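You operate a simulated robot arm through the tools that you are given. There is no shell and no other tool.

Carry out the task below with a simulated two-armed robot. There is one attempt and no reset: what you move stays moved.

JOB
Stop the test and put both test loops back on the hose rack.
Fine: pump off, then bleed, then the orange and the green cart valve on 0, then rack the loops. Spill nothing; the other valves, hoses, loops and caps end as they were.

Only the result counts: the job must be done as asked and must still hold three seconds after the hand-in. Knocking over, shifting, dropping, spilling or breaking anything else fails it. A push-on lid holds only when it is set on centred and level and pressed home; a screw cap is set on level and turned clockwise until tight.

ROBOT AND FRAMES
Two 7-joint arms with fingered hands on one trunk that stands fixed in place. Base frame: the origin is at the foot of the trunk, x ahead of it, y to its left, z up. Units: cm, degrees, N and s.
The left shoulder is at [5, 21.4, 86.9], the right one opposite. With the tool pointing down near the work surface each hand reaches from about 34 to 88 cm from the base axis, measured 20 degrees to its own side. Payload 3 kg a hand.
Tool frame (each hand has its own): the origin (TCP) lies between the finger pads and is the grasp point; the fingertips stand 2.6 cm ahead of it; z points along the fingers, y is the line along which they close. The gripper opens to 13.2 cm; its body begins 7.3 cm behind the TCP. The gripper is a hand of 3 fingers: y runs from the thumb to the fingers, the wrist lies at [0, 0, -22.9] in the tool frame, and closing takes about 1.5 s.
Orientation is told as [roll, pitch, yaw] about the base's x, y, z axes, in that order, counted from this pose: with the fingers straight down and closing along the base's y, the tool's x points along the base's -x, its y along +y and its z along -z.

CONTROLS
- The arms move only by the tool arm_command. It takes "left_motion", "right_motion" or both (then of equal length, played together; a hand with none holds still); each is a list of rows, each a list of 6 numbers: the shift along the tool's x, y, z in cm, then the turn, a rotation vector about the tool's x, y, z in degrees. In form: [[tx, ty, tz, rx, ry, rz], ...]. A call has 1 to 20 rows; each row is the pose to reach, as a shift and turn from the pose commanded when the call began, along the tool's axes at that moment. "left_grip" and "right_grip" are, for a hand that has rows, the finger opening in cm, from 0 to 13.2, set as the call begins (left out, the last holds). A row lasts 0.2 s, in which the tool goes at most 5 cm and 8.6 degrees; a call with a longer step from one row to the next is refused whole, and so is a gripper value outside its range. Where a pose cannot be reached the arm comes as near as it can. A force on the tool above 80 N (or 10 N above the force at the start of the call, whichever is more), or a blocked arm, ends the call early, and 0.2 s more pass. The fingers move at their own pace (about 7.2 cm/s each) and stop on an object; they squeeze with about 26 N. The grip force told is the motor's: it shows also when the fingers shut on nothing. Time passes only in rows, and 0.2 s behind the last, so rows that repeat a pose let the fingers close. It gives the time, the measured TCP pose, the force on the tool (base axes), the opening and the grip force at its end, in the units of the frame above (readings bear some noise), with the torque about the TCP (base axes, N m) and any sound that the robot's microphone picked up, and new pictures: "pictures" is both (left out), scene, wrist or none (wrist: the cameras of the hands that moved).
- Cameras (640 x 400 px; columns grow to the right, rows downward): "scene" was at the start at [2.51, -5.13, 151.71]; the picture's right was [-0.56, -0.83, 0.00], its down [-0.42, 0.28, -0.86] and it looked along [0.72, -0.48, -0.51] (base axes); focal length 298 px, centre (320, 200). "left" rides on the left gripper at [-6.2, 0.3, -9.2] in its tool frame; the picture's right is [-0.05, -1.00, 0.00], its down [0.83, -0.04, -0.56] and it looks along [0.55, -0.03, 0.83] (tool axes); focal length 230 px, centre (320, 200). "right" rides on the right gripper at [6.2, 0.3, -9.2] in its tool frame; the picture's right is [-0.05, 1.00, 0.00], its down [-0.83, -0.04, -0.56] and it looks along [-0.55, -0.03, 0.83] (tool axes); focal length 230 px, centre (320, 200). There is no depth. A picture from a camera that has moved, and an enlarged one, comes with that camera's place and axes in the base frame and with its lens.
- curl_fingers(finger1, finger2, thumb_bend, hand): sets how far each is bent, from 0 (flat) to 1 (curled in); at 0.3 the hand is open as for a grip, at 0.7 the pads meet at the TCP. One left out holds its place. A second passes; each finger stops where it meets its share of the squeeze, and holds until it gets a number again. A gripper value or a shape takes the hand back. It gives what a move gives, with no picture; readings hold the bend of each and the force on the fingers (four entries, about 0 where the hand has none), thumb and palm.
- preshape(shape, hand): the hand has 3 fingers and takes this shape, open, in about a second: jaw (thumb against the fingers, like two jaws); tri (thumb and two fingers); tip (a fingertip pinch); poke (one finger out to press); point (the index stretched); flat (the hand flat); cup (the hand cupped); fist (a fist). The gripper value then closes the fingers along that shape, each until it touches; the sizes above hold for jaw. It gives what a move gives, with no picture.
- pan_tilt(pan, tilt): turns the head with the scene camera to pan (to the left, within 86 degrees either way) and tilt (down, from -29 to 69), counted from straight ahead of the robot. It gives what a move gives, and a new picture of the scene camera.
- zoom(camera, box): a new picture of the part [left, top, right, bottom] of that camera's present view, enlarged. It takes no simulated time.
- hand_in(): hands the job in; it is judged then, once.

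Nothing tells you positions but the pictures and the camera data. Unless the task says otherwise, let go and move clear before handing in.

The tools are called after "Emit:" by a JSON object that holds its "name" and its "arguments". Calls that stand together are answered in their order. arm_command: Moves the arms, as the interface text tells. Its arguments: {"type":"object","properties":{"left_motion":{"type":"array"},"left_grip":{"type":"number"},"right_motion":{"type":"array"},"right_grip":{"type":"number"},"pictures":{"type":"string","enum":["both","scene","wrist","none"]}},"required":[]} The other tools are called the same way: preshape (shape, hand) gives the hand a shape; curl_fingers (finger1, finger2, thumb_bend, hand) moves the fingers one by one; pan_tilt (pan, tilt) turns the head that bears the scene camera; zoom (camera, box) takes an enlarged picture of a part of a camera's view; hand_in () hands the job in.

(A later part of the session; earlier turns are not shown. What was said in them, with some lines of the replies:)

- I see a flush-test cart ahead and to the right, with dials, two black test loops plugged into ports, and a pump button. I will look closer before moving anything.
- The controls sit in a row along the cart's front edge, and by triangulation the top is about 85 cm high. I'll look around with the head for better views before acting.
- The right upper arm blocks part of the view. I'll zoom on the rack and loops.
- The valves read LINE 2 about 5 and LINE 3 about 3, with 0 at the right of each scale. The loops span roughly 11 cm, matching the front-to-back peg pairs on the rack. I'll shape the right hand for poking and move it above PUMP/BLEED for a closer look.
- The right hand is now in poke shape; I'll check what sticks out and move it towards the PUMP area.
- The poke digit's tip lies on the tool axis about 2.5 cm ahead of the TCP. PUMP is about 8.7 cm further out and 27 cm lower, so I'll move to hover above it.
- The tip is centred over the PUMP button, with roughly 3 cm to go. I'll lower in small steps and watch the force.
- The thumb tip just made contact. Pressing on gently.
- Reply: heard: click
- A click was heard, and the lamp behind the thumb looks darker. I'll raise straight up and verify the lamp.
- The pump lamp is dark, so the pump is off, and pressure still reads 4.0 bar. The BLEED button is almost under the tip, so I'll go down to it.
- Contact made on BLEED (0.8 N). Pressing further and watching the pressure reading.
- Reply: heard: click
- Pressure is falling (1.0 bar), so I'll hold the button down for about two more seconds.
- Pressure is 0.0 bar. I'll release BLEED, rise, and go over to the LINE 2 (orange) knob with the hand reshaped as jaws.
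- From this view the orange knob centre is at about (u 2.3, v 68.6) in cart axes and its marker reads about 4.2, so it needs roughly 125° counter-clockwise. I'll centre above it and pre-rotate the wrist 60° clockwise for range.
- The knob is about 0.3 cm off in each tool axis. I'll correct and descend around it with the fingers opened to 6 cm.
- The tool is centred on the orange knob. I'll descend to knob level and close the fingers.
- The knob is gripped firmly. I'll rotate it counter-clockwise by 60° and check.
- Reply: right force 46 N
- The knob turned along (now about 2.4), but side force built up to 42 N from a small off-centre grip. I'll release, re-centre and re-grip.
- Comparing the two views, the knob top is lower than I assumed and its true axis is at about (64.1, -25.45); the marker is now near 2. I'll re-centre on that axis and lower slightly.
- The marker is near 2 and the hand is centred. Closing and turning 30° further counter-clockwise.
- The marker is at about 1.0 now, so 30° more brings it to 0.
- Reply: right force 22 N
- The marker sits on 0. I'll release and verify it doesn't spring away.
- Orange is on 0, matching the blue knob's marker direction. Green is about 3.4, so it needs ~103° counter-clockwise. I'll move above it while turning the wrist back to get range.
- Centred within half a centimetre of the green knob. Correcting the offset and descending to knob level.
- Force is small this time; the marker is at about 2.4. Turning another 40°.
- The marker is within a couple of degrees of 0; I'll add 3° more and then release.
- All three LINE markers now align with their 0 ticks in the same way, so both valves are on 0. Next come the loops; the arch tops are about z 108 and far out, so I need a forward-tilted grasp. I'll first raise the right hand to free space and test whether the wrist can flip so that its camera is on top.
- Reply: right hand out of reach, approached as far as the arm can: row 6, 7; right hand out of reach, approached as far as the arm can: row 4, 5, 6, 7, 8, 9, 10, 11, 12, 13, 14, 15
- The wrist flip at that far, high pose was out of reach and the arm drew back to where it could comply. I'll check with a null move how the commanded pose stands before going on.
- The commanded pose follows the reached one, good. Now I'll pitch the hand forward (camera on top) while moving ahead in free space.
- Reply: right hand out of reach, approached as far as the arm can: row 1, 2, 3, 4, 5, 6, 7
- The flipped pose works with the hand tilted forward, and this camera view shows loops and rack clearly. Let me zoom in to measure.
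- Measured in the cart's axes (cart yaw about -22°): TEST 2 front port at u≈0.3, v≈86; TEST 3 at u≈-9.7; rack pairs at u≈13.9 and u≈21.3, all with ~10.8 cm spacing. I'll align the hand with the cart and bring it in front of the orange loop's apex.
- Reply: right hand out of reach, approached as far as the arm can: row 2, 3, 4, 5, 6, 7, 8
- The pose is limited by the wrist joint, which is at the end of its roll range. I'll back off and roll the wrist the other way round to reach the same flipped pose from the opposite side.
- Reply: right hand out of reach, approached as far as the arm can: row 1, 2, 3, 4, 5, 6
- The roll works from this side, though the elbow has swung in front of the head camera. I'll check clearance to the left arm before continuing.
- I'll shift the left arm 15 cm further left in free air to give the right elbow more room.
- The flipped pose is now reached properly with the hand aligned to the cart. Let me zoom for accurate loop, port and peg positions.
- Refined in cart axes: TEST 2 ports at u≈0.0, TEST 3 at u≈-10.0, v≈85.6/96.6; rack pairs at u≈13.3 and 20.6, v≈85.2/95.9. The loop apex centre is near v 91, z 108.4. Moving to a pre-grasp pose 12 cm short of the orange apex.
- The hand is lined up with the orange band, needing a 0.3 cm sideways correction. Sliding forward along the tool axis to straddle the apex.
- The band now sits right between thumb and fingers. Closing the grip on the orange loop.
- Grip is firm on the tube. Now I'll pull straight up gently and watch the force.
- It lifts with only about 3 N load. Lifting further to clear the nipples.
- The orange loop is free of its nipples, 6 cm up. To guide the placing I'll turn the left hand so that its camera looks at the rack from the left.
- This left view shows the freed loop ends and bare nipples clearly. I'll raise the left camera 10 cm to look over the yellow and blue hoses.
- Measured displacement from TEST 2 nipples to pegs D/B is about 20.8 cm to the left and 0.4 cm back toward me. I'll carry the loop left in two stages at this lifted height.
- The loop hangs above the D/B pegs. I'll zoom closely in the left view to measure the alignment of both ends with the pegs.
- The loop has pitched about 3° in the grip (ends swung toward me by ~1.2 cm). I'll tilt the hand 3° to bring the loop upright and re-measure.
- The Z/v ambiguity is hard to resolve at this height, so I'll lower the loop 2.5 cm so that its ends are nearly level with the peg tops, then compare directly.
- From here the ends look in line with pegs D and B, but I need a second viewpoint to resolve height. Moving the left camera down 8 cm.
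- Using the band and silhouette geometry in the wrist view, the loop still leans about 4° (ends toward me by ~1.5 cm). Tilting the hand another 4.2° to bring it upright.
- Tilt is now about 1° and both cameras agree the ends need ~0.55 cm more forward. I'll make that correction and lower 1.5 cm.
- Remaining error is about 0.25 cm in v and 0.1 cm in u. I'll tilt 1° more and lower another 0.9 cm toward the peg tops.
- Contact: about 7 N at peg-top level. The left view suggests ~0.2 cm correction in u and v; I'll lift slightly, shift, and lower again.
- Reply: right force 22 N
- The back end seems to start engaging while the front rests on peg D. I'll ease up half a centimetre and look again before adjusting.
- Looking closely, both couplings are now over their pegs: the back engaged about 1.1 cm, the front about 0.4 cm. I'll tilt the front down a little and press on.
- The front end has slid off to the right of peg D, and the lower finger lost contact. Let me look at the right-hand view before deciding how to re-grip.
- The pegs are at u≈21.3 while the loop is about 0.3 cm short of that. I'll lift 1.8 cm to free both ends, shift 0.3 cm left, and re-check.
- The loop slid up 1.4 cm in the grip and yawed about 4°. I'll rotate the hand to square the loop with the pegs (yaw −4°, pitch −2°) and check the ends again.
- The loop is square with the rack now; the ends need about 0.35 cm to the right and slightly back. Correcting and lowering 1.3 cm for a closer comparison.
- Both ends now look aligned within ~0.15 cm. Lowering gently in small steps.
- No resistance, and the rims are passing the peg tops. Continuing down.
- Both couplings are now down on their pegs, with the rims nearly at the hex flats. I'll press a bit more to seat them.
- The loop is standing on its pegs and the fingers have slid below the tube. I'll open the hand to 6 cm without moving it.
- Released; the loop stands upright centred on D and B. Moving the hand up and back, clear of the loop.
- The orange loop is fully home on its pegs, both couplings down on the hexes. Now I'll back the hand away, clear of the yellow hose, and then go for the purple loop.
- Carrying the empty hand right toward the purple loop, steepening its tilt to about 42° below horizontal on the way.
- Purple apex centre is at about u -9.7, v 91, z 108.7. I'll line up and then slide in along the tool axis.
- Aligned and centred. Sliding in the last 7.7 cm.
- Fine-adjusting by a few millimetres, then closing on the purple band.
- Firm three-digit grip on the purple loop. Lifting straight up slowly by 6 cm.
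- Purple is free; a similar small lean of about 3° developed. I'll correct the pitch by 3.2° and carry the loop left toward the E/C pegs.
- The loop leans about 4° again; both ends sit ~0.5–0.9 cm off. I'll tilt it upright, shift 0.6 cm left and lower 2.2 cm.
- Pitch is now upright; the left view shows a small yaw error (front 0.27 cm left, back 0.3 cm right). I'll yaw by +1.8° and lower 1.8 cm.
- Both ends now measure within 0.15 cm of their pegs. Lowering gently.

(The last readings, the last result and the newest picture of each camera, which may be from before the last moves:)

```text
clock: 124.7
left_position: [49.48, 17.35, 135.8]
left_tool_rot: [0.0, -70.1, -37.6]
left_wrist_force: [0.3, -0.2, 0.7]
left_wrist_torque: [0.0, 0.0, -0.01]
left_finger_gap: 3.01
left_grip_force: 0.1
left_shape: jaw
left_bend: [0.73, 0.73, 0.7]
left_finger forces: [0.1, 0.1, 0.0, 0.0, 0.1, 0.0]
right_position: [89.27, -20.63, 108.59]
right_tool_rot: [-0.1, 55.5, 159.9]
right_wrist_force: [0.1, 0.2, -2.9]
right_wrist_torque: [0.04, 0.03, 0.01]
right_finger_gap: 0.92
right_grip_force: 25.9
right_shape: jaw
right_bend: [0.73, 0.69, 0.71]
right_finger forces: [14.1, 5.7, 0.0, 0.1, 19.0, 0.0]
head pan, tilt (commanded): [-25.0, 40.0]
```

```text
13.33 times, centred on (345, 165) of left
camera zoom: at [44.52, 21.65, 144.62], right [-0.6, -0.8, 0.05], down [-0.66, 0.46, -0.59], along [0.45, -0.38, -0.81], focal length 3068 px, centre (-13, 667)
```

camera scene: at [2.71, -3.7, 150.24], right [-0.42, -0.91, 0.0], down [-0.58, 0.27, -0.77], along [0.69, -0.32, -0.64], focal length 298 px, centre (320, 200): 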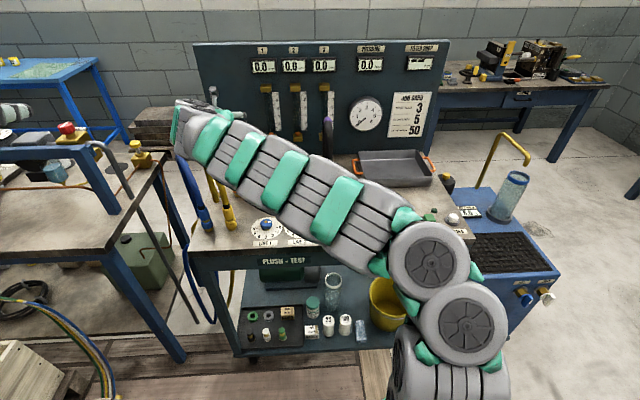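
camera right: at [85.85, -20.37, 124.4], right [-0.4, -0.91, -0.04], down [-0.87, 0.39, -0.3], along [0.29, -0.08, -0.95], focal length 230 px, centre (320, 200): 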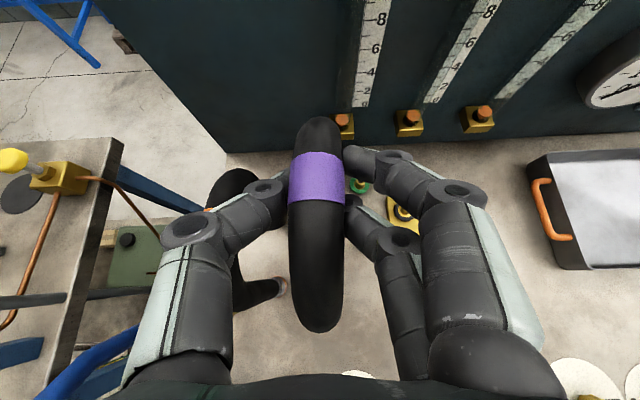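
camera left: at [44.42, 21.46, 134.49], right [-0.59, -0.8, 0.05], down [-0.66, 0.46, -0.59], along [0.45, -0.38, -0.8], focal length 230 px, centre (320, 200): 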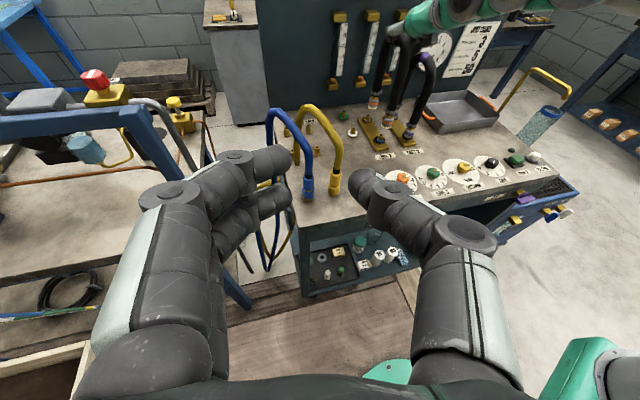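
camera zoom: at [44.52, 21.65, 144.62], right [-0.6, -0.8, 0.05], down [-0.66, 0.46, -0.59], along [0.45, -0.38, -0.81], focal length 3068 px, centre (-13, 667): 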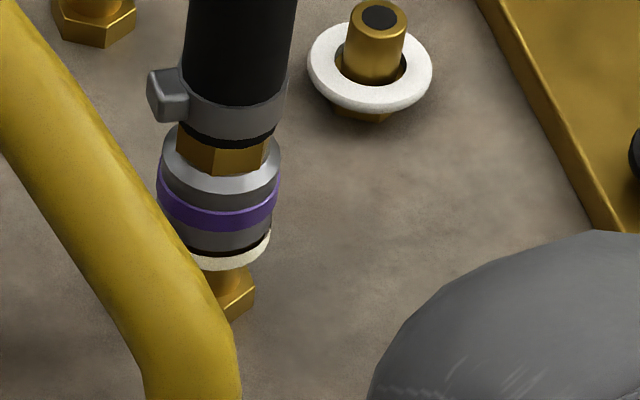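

Emit:
{"name": "arm_command", "arguments": {"right_motion": [[-0.16, 0, 0.11, 0, 0, 0], [-0.33, 0, 0.23, 0, 0, 0], [-0.5, 0, 0.34, 0, 0, 0]], "pictures": "none"}}

Emit:
{"name": "zoom", "arguments": {"camera": "left", "box": [315, 130, 375, 180]}}

```text
clock: 125.5
left_position: [49.54, 17.33, 135.75]
left_tool_rot: [0.0, -70.0, -37.6]
left_wrist_force: [0.1, -0.3, 0.0]
left_wrist_torque: [0.01, 0.0, -0.04]
left_finger_gap: 3.0
left_grip_force: 0.0
left_shape: jaw
left_bend: [0.73, 0.73, 0.7]
left_finger forces: [0.1, 0.0, 0.0, 0.1, 0.0, 0.0]
right_position: [89.27, -20.67, 108.22]
right_tool_rot: [-0.1, 55.5, 159.9]
right_wrist_force: [-0.1, -0.3, -1.6]
right_wrist_torque: [-0.05, -0.02, 0.03]
right_finger_gap: 0.87
right_grip_force: 26.4
right_shape: jaw
right_bend: [0.73, 0.69, 0.71]
right_finger forces: [13.8, 6.2, 0.0, 0.0, 19.2, 0.0]
head pan, tilt (commanded): [-25.0, 40.0]
```

```text
8.00 times, centred on (345, 155) of left
camera zoom: at [44.52, 21.65, 144.62], right [-0.6, -0.8, 0.05], down [-0.66, 0.46, -0.59], along [0.45, -0.38, -0.81], focal length 1841 px, centre (120, 560)
```

zoom: 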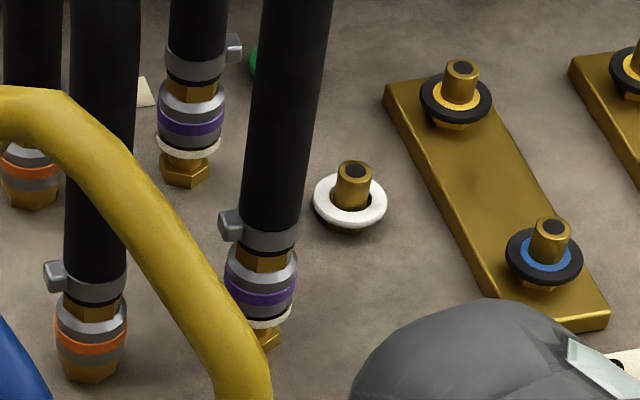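

Engaging smoothly on both pegs. Continuing down.

Emit:
{"name": "arm_command", "arguments": {"right_motion": [[-0.16, 0, 0.11, 0, 0, 0], [-0.33, 0, 0.23, 0, 0, 0], [-0.5, 0, 0.34, 0, 0, 0]], "pictures": "none"}}

Emit:
{"name": "zoom", "arguments": {"camera": "left", "box": [315, 130, 375, 180]}}

```text
clock: 126.3
left_position: [49.51, 17.46, 135.64]
left_tool_rot: [0.0, -70.0, -37.8]
left_wrist_force: [-0.3, -0.3, -0.4]
left_wrist_torque: [0.0, -0.01, 0.0]
left_finger_gap: 3.02
left_grip_force: 0.1
left_shape: jaw
left_bend: [0.73, 0.73, 0.7]
left_finger forces: [0.1, 0.0, 0.0, 0.1, 0.0, 0.1]
right_position: [89.23, -20.72, 107.42]
right_tool_rot: [-0.1, 55.4, 159.9]
right_wrist_force: [-0.6, -0.3, -3.1]
right_wrist_torque: [-0.06, 0.01, -0.02]
right_finger_gap: 0.9
right_grip_force: 26.3
right_shape: jaw
right_bend: [0.73, 0.69, 0.71]
right_finger forces: [13.7, 6.2, 0.0, 0.1, 19.3, 0.0]
head pan, tilt (commanded): [-25.0, 40.0]
```

```text
8.00 times, centred on (345, 155) of left
camera zoom: at [44.52, 21.65, 144.62], right [-0.6, -0.8, 0.05], down [-0.66, 0.46, -0.59], along [0.45, -0.38, -0.81], focal length 1841 px, centre (120, 560)
```

zoom: 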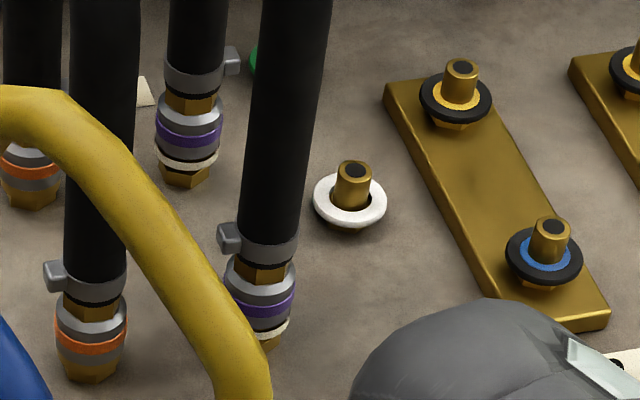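

Emit:
{"name": "arm_command", "arguments": {"right_motion": [[-0.12, 0, 0.08, 0, 0, 0], [-0.25, 0, 0.17, 0, 0, 0], [-0.37, 0, 0.25, 0, 0, 0], [-0.45, 0, 0.31, 0, 0, 0]], "pictures": "none"}}

Emit:
{"name": "zoom", "arguments": {"camera": "left", "box": [315, 130, 375, 180]}}

```text
clock: 127.3
left_position: [49.53, 17.46, 135.8]
left_tool_rot: [0.0, -70.1, -37.5]
left_wrist_force: [0.7, 0.0, 1.0]
left_wrist_torque: [0.01, -0.03, 0.0]
left_finger_gap: 3.03
left_grip_force: 0.0
left_shape: jaw
left_bend: [0.73, 0.73, 0.7]
left_finger forces: [0.0, 0.0, 0.0, 0.0, 0.0, 0.0]
right_position: [89.27, -20.72, 106.97]
right_tool_rot: [-0.1, 55.6, 159.8]
right_wrist_force: [0.5, 0.6, -2.3]
right_wrist_torque: [-0.03, -0.04, -0.01]
right_finger_gap: 0.93
right_grip_force: 26.1
right_shape: jaw
right_bend: [0.73, 0.7, 0.71]
right_finger forces: [13.9, 7.2, 0.0, 0.0, 19.8, 0.0]
head pan, tilt (commanded): [-25.0, 40.0]
```

```text
8.00 times, centred on (345, 155) of left
camera zoom: at [44.52, 21.65, 144.62], right [-0.6, -0.8, 0.05], down [-0.66, 0.46, -0.59], along [0.45, -0.38, -0.81], focal length 1841 px, centre (120, 560)
```

zoom: 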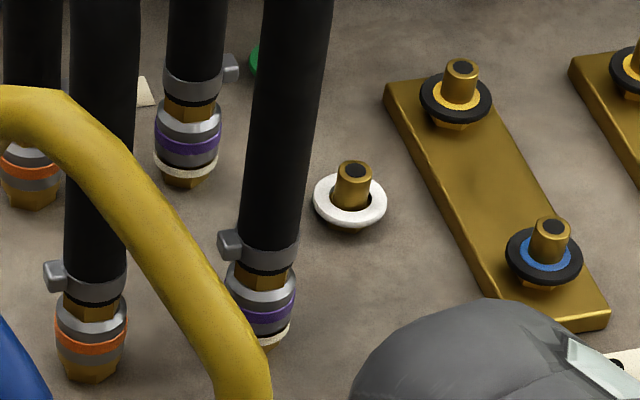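

Emit:
{"name": "arm_command", "arguments": {"right_motion": [[-0.12, 0, 0.08, 0, 0, 0], [-0.25, 0, 0.17, 0, 0, 0], [-0.33, 0, 0.23, 0, 0, 0]], "pictures": "none"}}

Emit:
{"name": "zoom", "arguments": {"camera": "left", "box": [315, 130, 375, 180]}}

```text
clock: 128.1
left_position: [49.53, 17.51, 135.7]
left_tool_rot: [0.0, -70.0, -37.7]
left_wrist_force: [0.2, 0.5, -1.2]
left_wrist_torque: [0.04, 0.01, 0.0]
left_finger_gap: 3.02
left_grip_force: 0.1
left_shape: jaw
left_bend: [0.73, 0.73, 0.7]
left_finger forces: [0.0, 0.0, 0.0, 0.0, 0.0, 0.0]
right_position: [89.36, -20.78, 106.6]
right_tool_rot: [-0.1, 55.6, 159.9]
right_wrist_force: [-17.3, -1.1, 0.9]
right_wrist_torque: [-0.03, -0.05, -0.15]
right_finger_gap: 0.98
right_grip_force: 26.5
right_shape: jaw
right_bend: [0.73, 0.7, 0.72]
right_finger forces: [16.6, 5.3, 0.0, 0.1, 19.2, 0.0]
head pan, tilt (commanded): [-25.0, 40.0]
```

```text
8.00 times, centred on (345, 155) of left
camera zoom: at [44.49, 21.63, 144.63], right [-0.6, -0.8, 0.05], down [-0.66, 0.46, -0.59], along [0.45, -0.38, -0.81], focal length 1841 px, centre (120, 560)
```

zoom: 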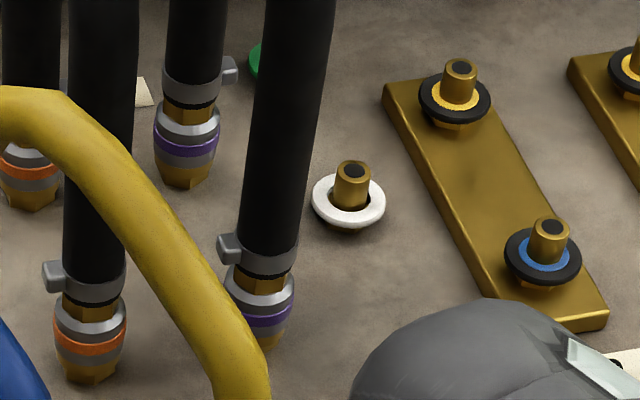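

The purple loop snapped home: rims are down like the orange ones. Releasing gently.

Emit:
{"name": "arm_command", "arguments": {"right_motion": [[0, 0, 0, 0, 0, 0], [0, 0, 0, 0, 0, 0], [0, 0, 0, 0, 0, 0], [0, 0, 0, 0, 0, 0]], "right_grip": 5.5, "pictures": "wrist"}}

Emit:
{"name": "zoom", "arguments": {"camera": "left", "box": [290, 70, 410, 180]}}

```text
clock: 129.1
left_position: [49.47, 17.3, 135.77]
left_tool_rot: [0.0, -70.0, -37.6]
left_wrist_force: [-1.0, -0.6, -0.3]
left_wrist_torque: [0.0, 0.01, 0.02]
left_finger_gap: 3.02
left_grip_force: 0.0
left_shape: jaw
left_bend: [0.73, 0.73, 0.7]
left_finger forces: [0.0, 0.1, 0.1, 0.0, 0.1, 0.0]
right_position: [89.43, -20.68, 106.79]
right_tool_rot: [-0.2, 55.4, 160.0]
right_wrist_force: [0.4, 0.7, 0.5]
right_wrist_torque: [0.02, 0.01, 0.03]
right_finger_gap: 5.48
right_grip_force: 0.1
right_shape: jaw
right_bend: [0.73, 0.73, 0.7]
right_finger forces: [0.0, 0.0, 0.0, 0.0, 0.1, 0.0]
head pan, tilt (commanded): [-25.0, 40.0]
camera right: at [85.36, -19.67, 116.97], right [-0.37, -0.93, -0.04], down [-0.86, 0.36, -0.37], along [0.36, -0.1, -0.93], focal length 230 px, centre (320, 200)
```

right: 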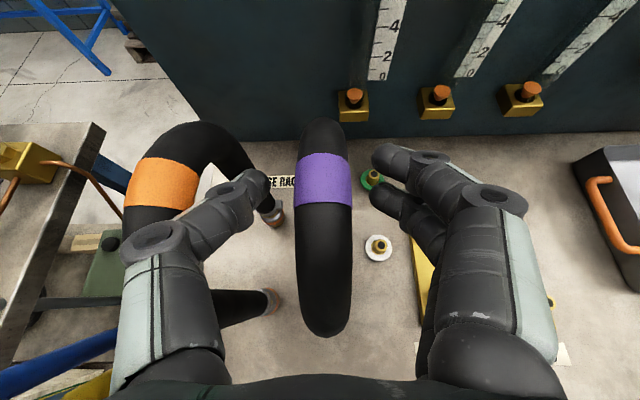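

```text
3.64 times, centred on (350, 125) of left
camera zoom: at [44.52, 21.65, 144.62], right [-0.6, -0.8, 0.05], down [-0.66, 0.46, -0.59], along [0.45, -0.38, -0.81], focal length 837 px, centre (211, 473)
```

zoom: 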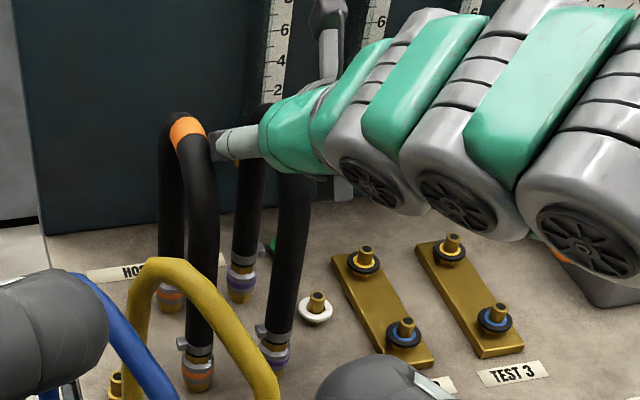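

Both loops stand on the rack and the hand is free. Withdrawing up first, then back.

Emit:
{"name": "arm_command", "arguments": {"right_motion": [[0.82, 0, -0.57, 0, 0, 0], [1.65, 0, -1.14, 0, 0, 0], [2.47, 0, -1.7, 0, 0, 0], [3.3, 0, -2.27, 0, 0, 0], [4.1, 0, -2.84, 0, 0, 0], [4.1, 0, -5.5, 0, 0, 0], [4.1, 0, -8.5, 0, 0, 0], [4.1, 0, -12, 0, 0, 0], [4.1, 0, -16, 0, 0, 0]], "pictures": "both"}}

Emit:
{"name": "zoom", "arguments": {"camera": "left", "box": [290, 70, 410, 180]}}

```text
clock: 131.1
left_position: [49.52, 17.39, 135.71]
left_tool_rot: [0.0, -69.9, -37.6]
left_wrist_force: [-0.8, 0.5, -0.3]
left_wrist_torque: [0.0, 0.03, 0.02]
left_finger_gap: 3.05
left_grip_force: 0.0
left_shape: jaw
left_bend: [0.73, 0.73, 0.7]
left_finger forces: [0.0, 0.0, 0.0, 0.1, 0.0, 0.0]
right_position: [78.77, -17.05, 118.71]
right_tool_rot: [0.0, 55.4, 159.9]
right_wrist_force: [0.0, -0.2, 0.1]
right_wrist_torque: [0.0, 0.02, 0.01]
right_finger_gap: 5.45
right_grip_force: 0.1
right_shape: jaw
right_bend: [0.73, 0.73, 0.7]
right_finger forces: [0.0, 0.0, 0.0, 0.0, 0.1, 0.1]
head pan, tilt (commanded): [-25.0, 40.0]
camera scene: at [2.71, -3.7, 150.24], right [-0.42, -0.91, 0.0], down [-0.58, 0.27, -0.77], along [0.69, -0.32, -0.64], focal length 298 px, centre (320, 200)
camera right: at [74.74, -16.05, 129.12], right [-0.37, -0.93, -0.04], down [-0.86, 0.36, -0.37], along [0.36, -0.1, -0.93], focal length 230 px, centre (320, 200)
```

scene: 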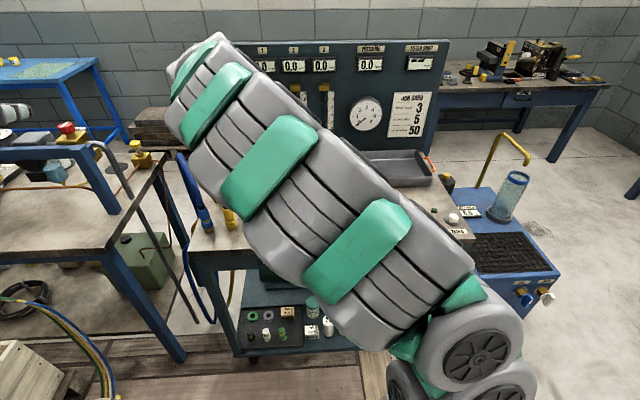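
right: 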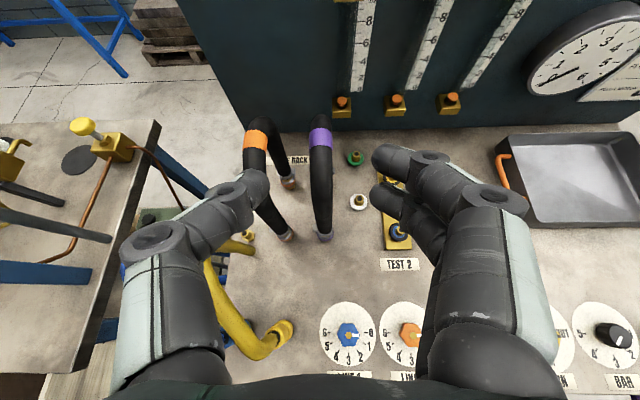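

```text
3.64 times, centred on (350, 125) of left
camera zoom: at [44.52, 21.64, 144.61], right [-0.6, -0.8, 0.05], down [-0.66, 0.46, -0.59], along [0.45, -0.38, -0.81], focal length 837 px, centre (211, 473)
```

zoom: 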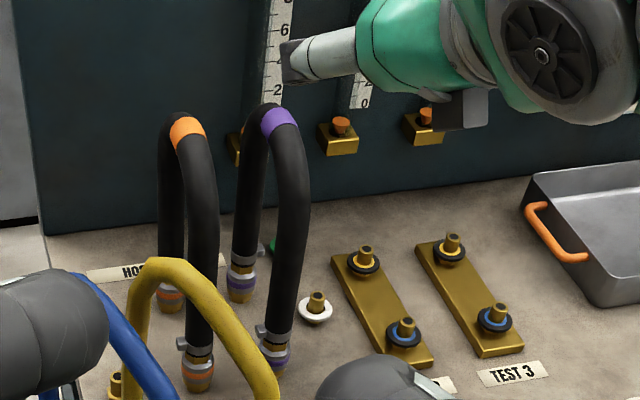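

Both loops stand upright on the rack. I'll move the right arm further away and then check all gauges, valves, and lamp once more.

Emit:
{"name": "arm_command", "arguments": {"right_motion": [[0, 0, -3, 0, 0, 0], [0, 2, -6, 0, 0, 0], [0, 6, -9, 0, 0, 0], [0, 10, -11, 0, 0, 0], [0, 14, -11, 0, 0, 0], [0, 18, -11, 0, 0, 0], [0, 22, -11, 0, 0, 0], [0, 26, -11, 0, 0, 0], [0, 30, -11, 0, 0, 0]], "pictures": "both"}}

Emit:
{"name": "zoom", "arguments": {"camera": "scene", "box": [180, 130, 340, 250]}}

Emit:
{"name": "zoom", "arguments": {"camera": "right", "box": [0, 0, 640, 400]}}

```text
clock: 133.1
left_position: [49.56, 17.45, 135.8]
left_tool_rot: [-0.1, -69.9, -37.6]
left_wrist_force: [0.2, 1.2, 0.0]
left_wrist_torque: [0.0, -0.01, 0.02]
left_finger_gap: 3.02
left_grip_force: 0.0
left_shape: jaw
left_bend: [0.73, 0.73, 0.7]
left_finger forces: [0.0, 0.0, 0.1, 0.0, 0.0, 0.0]
right_position: [60.33, -42.02, 125.55]
right_tool_rot: [-0.1, 55.4, 159.9]
right_wrist_force: [-0.4, 0.6, 0.1]
right_wrist_torque: [-0.01, 0.02, 0.01]
right_finger_gap: 5.47
right_grip_force: 0.0
right_shape: jaw
right_bend: [0.73, 0.73, 0.7]
right_finger forces: [0.0, 0.1, 0.0, 0.0, 0.0, 0.0]
head pan, tilt (commanded): [-25.0, 40.0]
camera scene: at [2.71, -3.71, 150.24], right [-0.42, -0.91, 0.0], down [-0.58, 0.27, -0.77], along [0.69, -0.32, -0.64], focal length 298 px, centre (320, 200)
camera right: at [56.33, -40.94, 135.71], right [-0.37, -0.93, -0.04], down [-0.86, 0.36, -0.37], along [0.36, -0.1, -0.93], focal length 230 px, centre (320, 200)
```

scene: 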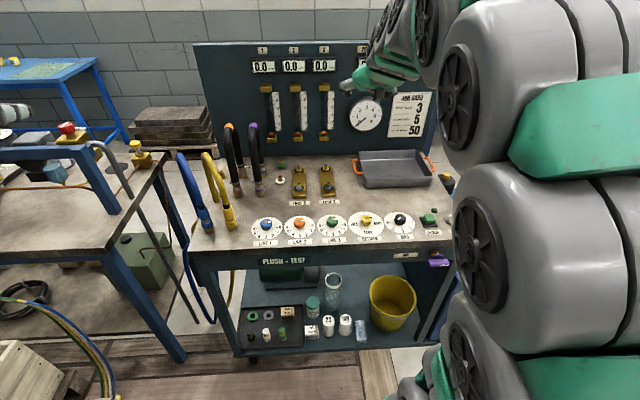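
right: 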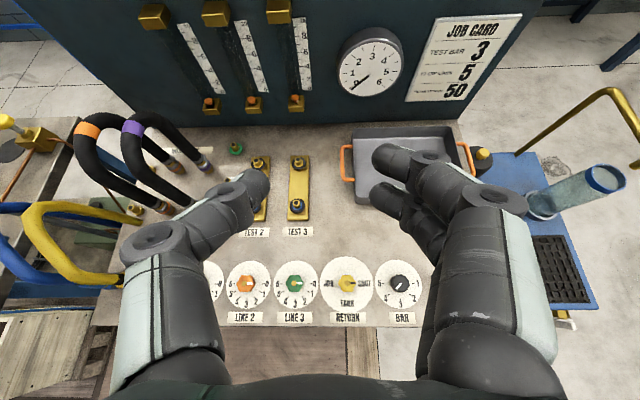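

```text
3.33 times, centred on (260, 190) of scene
camera zoom: at [2.71, -3.71, 150.24], right [-0.42, -0.91, 0.0], down [-0.58, 0.27, -0.77], along [0.69, -0.32, -0.64], focal length 995 px, centre (520, 233)
```

zoom: 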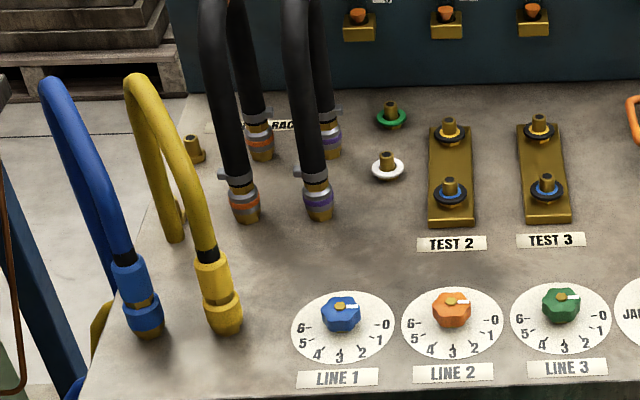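

```text
1.00 times, centred on (320, 200) of right (not enlarged: the box is as wide or as high as the picture)
camera zoom: at [56.33, -40.94, 135.71], right [-0.37, -0.93, -0.04], down [-0.86, 0.36, -0.37], along [0.36, -0.1, -0.93], focal length 230 px, centre (320, 200)
```

zoom: 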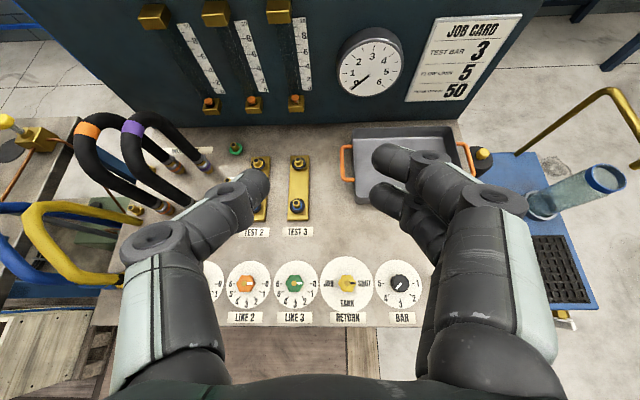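

Emit:
{"name": "zoom", "arguments": {"camera": "scene", "box": [225, 150, 275, 200]}}

Emit:
{"name": "zoom", "arguments": {"camera": "scene", "box": [345, 195, 455, 250]}}

Emit:
{"name": "zoom", "arguments": {"camera": "scene", "box": [240, 40, 400, 140]}}

Emit:
{"name": "zoom", "arguments": {"camera": "left", "box": [300, 80, 380, 180]}}

```text
8.00 times, centred on (250, 175) of scene
camera zoom: at [2.71, -3.71, 150.24], right [-0.42, -0.91, 0.0], down [-0.58, 0.27, -0.77], along [0.69, -0.32, -0.64], focal length 2388 px, centre (880, 400)
```

zoom: 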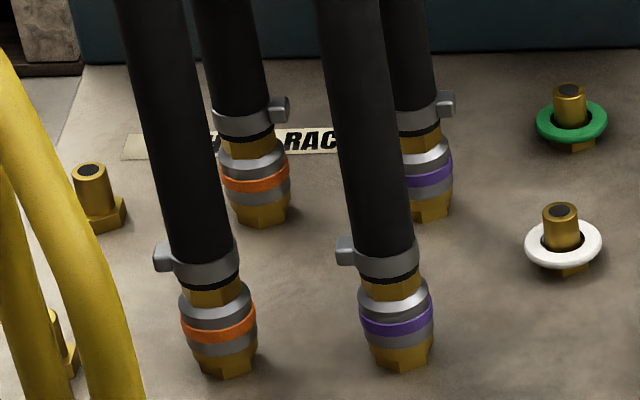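

```text
5.82 times, centred on (400, 222) of scene
camera zoom: at [2.71, -3.71, 150.24], right [-0.42, -0.91, 0.0], down [-0.58, 0.27, -0.77], along [0.69, -0.32, -0.64], focal length 1737 px, centre (-146, 69)
```

zoom: 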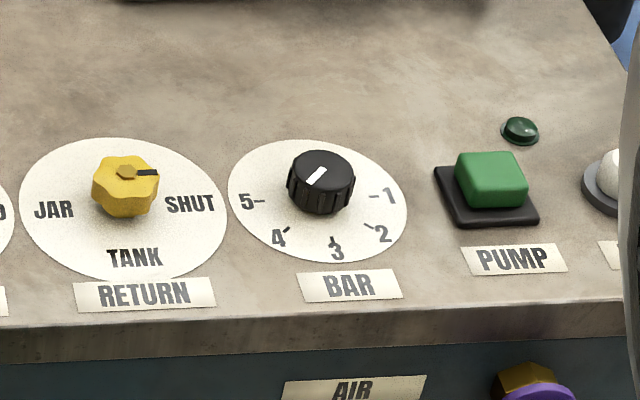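

```text
4.00 times, centred on (320, 90) of scene
camera zoom: at [2.71, -3.71, 150.24], right [-0.42, -0.91, 0.0], down [-0.58, 0.27, -0.77], along [0.69, -0.32, -0.64], focal length 1194 px, centre (320, 640)
```

zoom: 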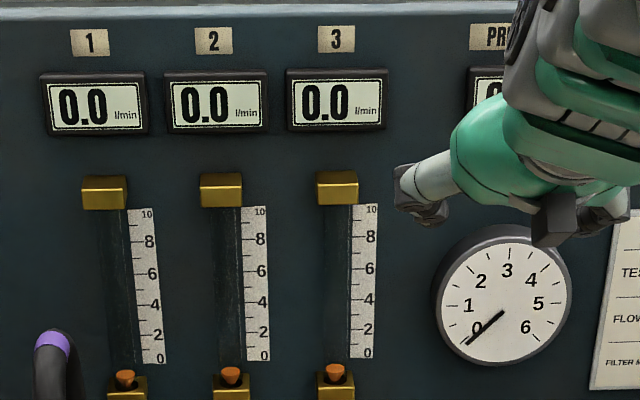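

```text
4.00 times, centred on (340, 130) of left
camera zoom: at [44.52, 21.65, 144.62], right [-0.59, -0.8, 0.05], down [-0.66, 0.46, -0.59], along [0.45, -0.38, -0.81], focal length 920 px, centre (240, 480)
```

zoom: 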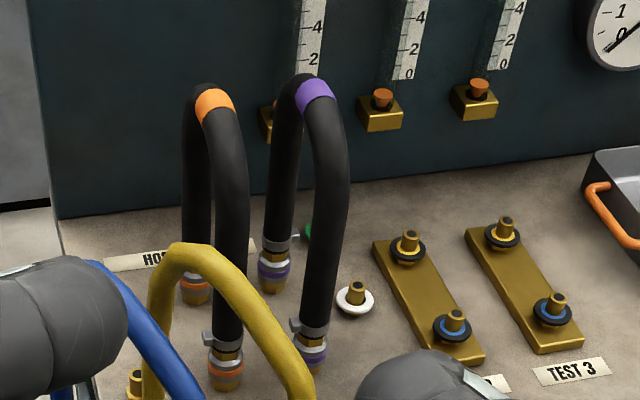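

All checks pass: the pump lamp is off and pressure is 0. LINE 2 and LINE 3 are on 0, RETURN and BAR are unchanged, and all four loop couplings are seated on the rack pegs. Both hands are clear, so I'm handing in.

Emit:
{"name": "hand_in", "arguments": {}}

```text
The job is handed in.
```

The test is stopped and both test loops are back on the hose rack. I handed the job in, but it has not returned a verdict.

- **Pump and bleed:** the pump lamp is off. I held BLEED until the pressure read 0.0 bar.
- **Valves:** LINE 2 (orange) and LINE 3 (green) are on 0, matching LINE 1. RETURN is still on SHUT and BAR is still at about 4.
- **Loops:** the orange-banded loop is on the middle pair of rack pegs and the purple-banded loop is on the right pair. All four couplings are pushed fully down.

The orange loop needed a second try. Its front coupling first slipped off the peg, so I lifted the loop, straightened it and seated it again. I saw no spill, and the other hoses and loose parts on the cart look as they did at the start.
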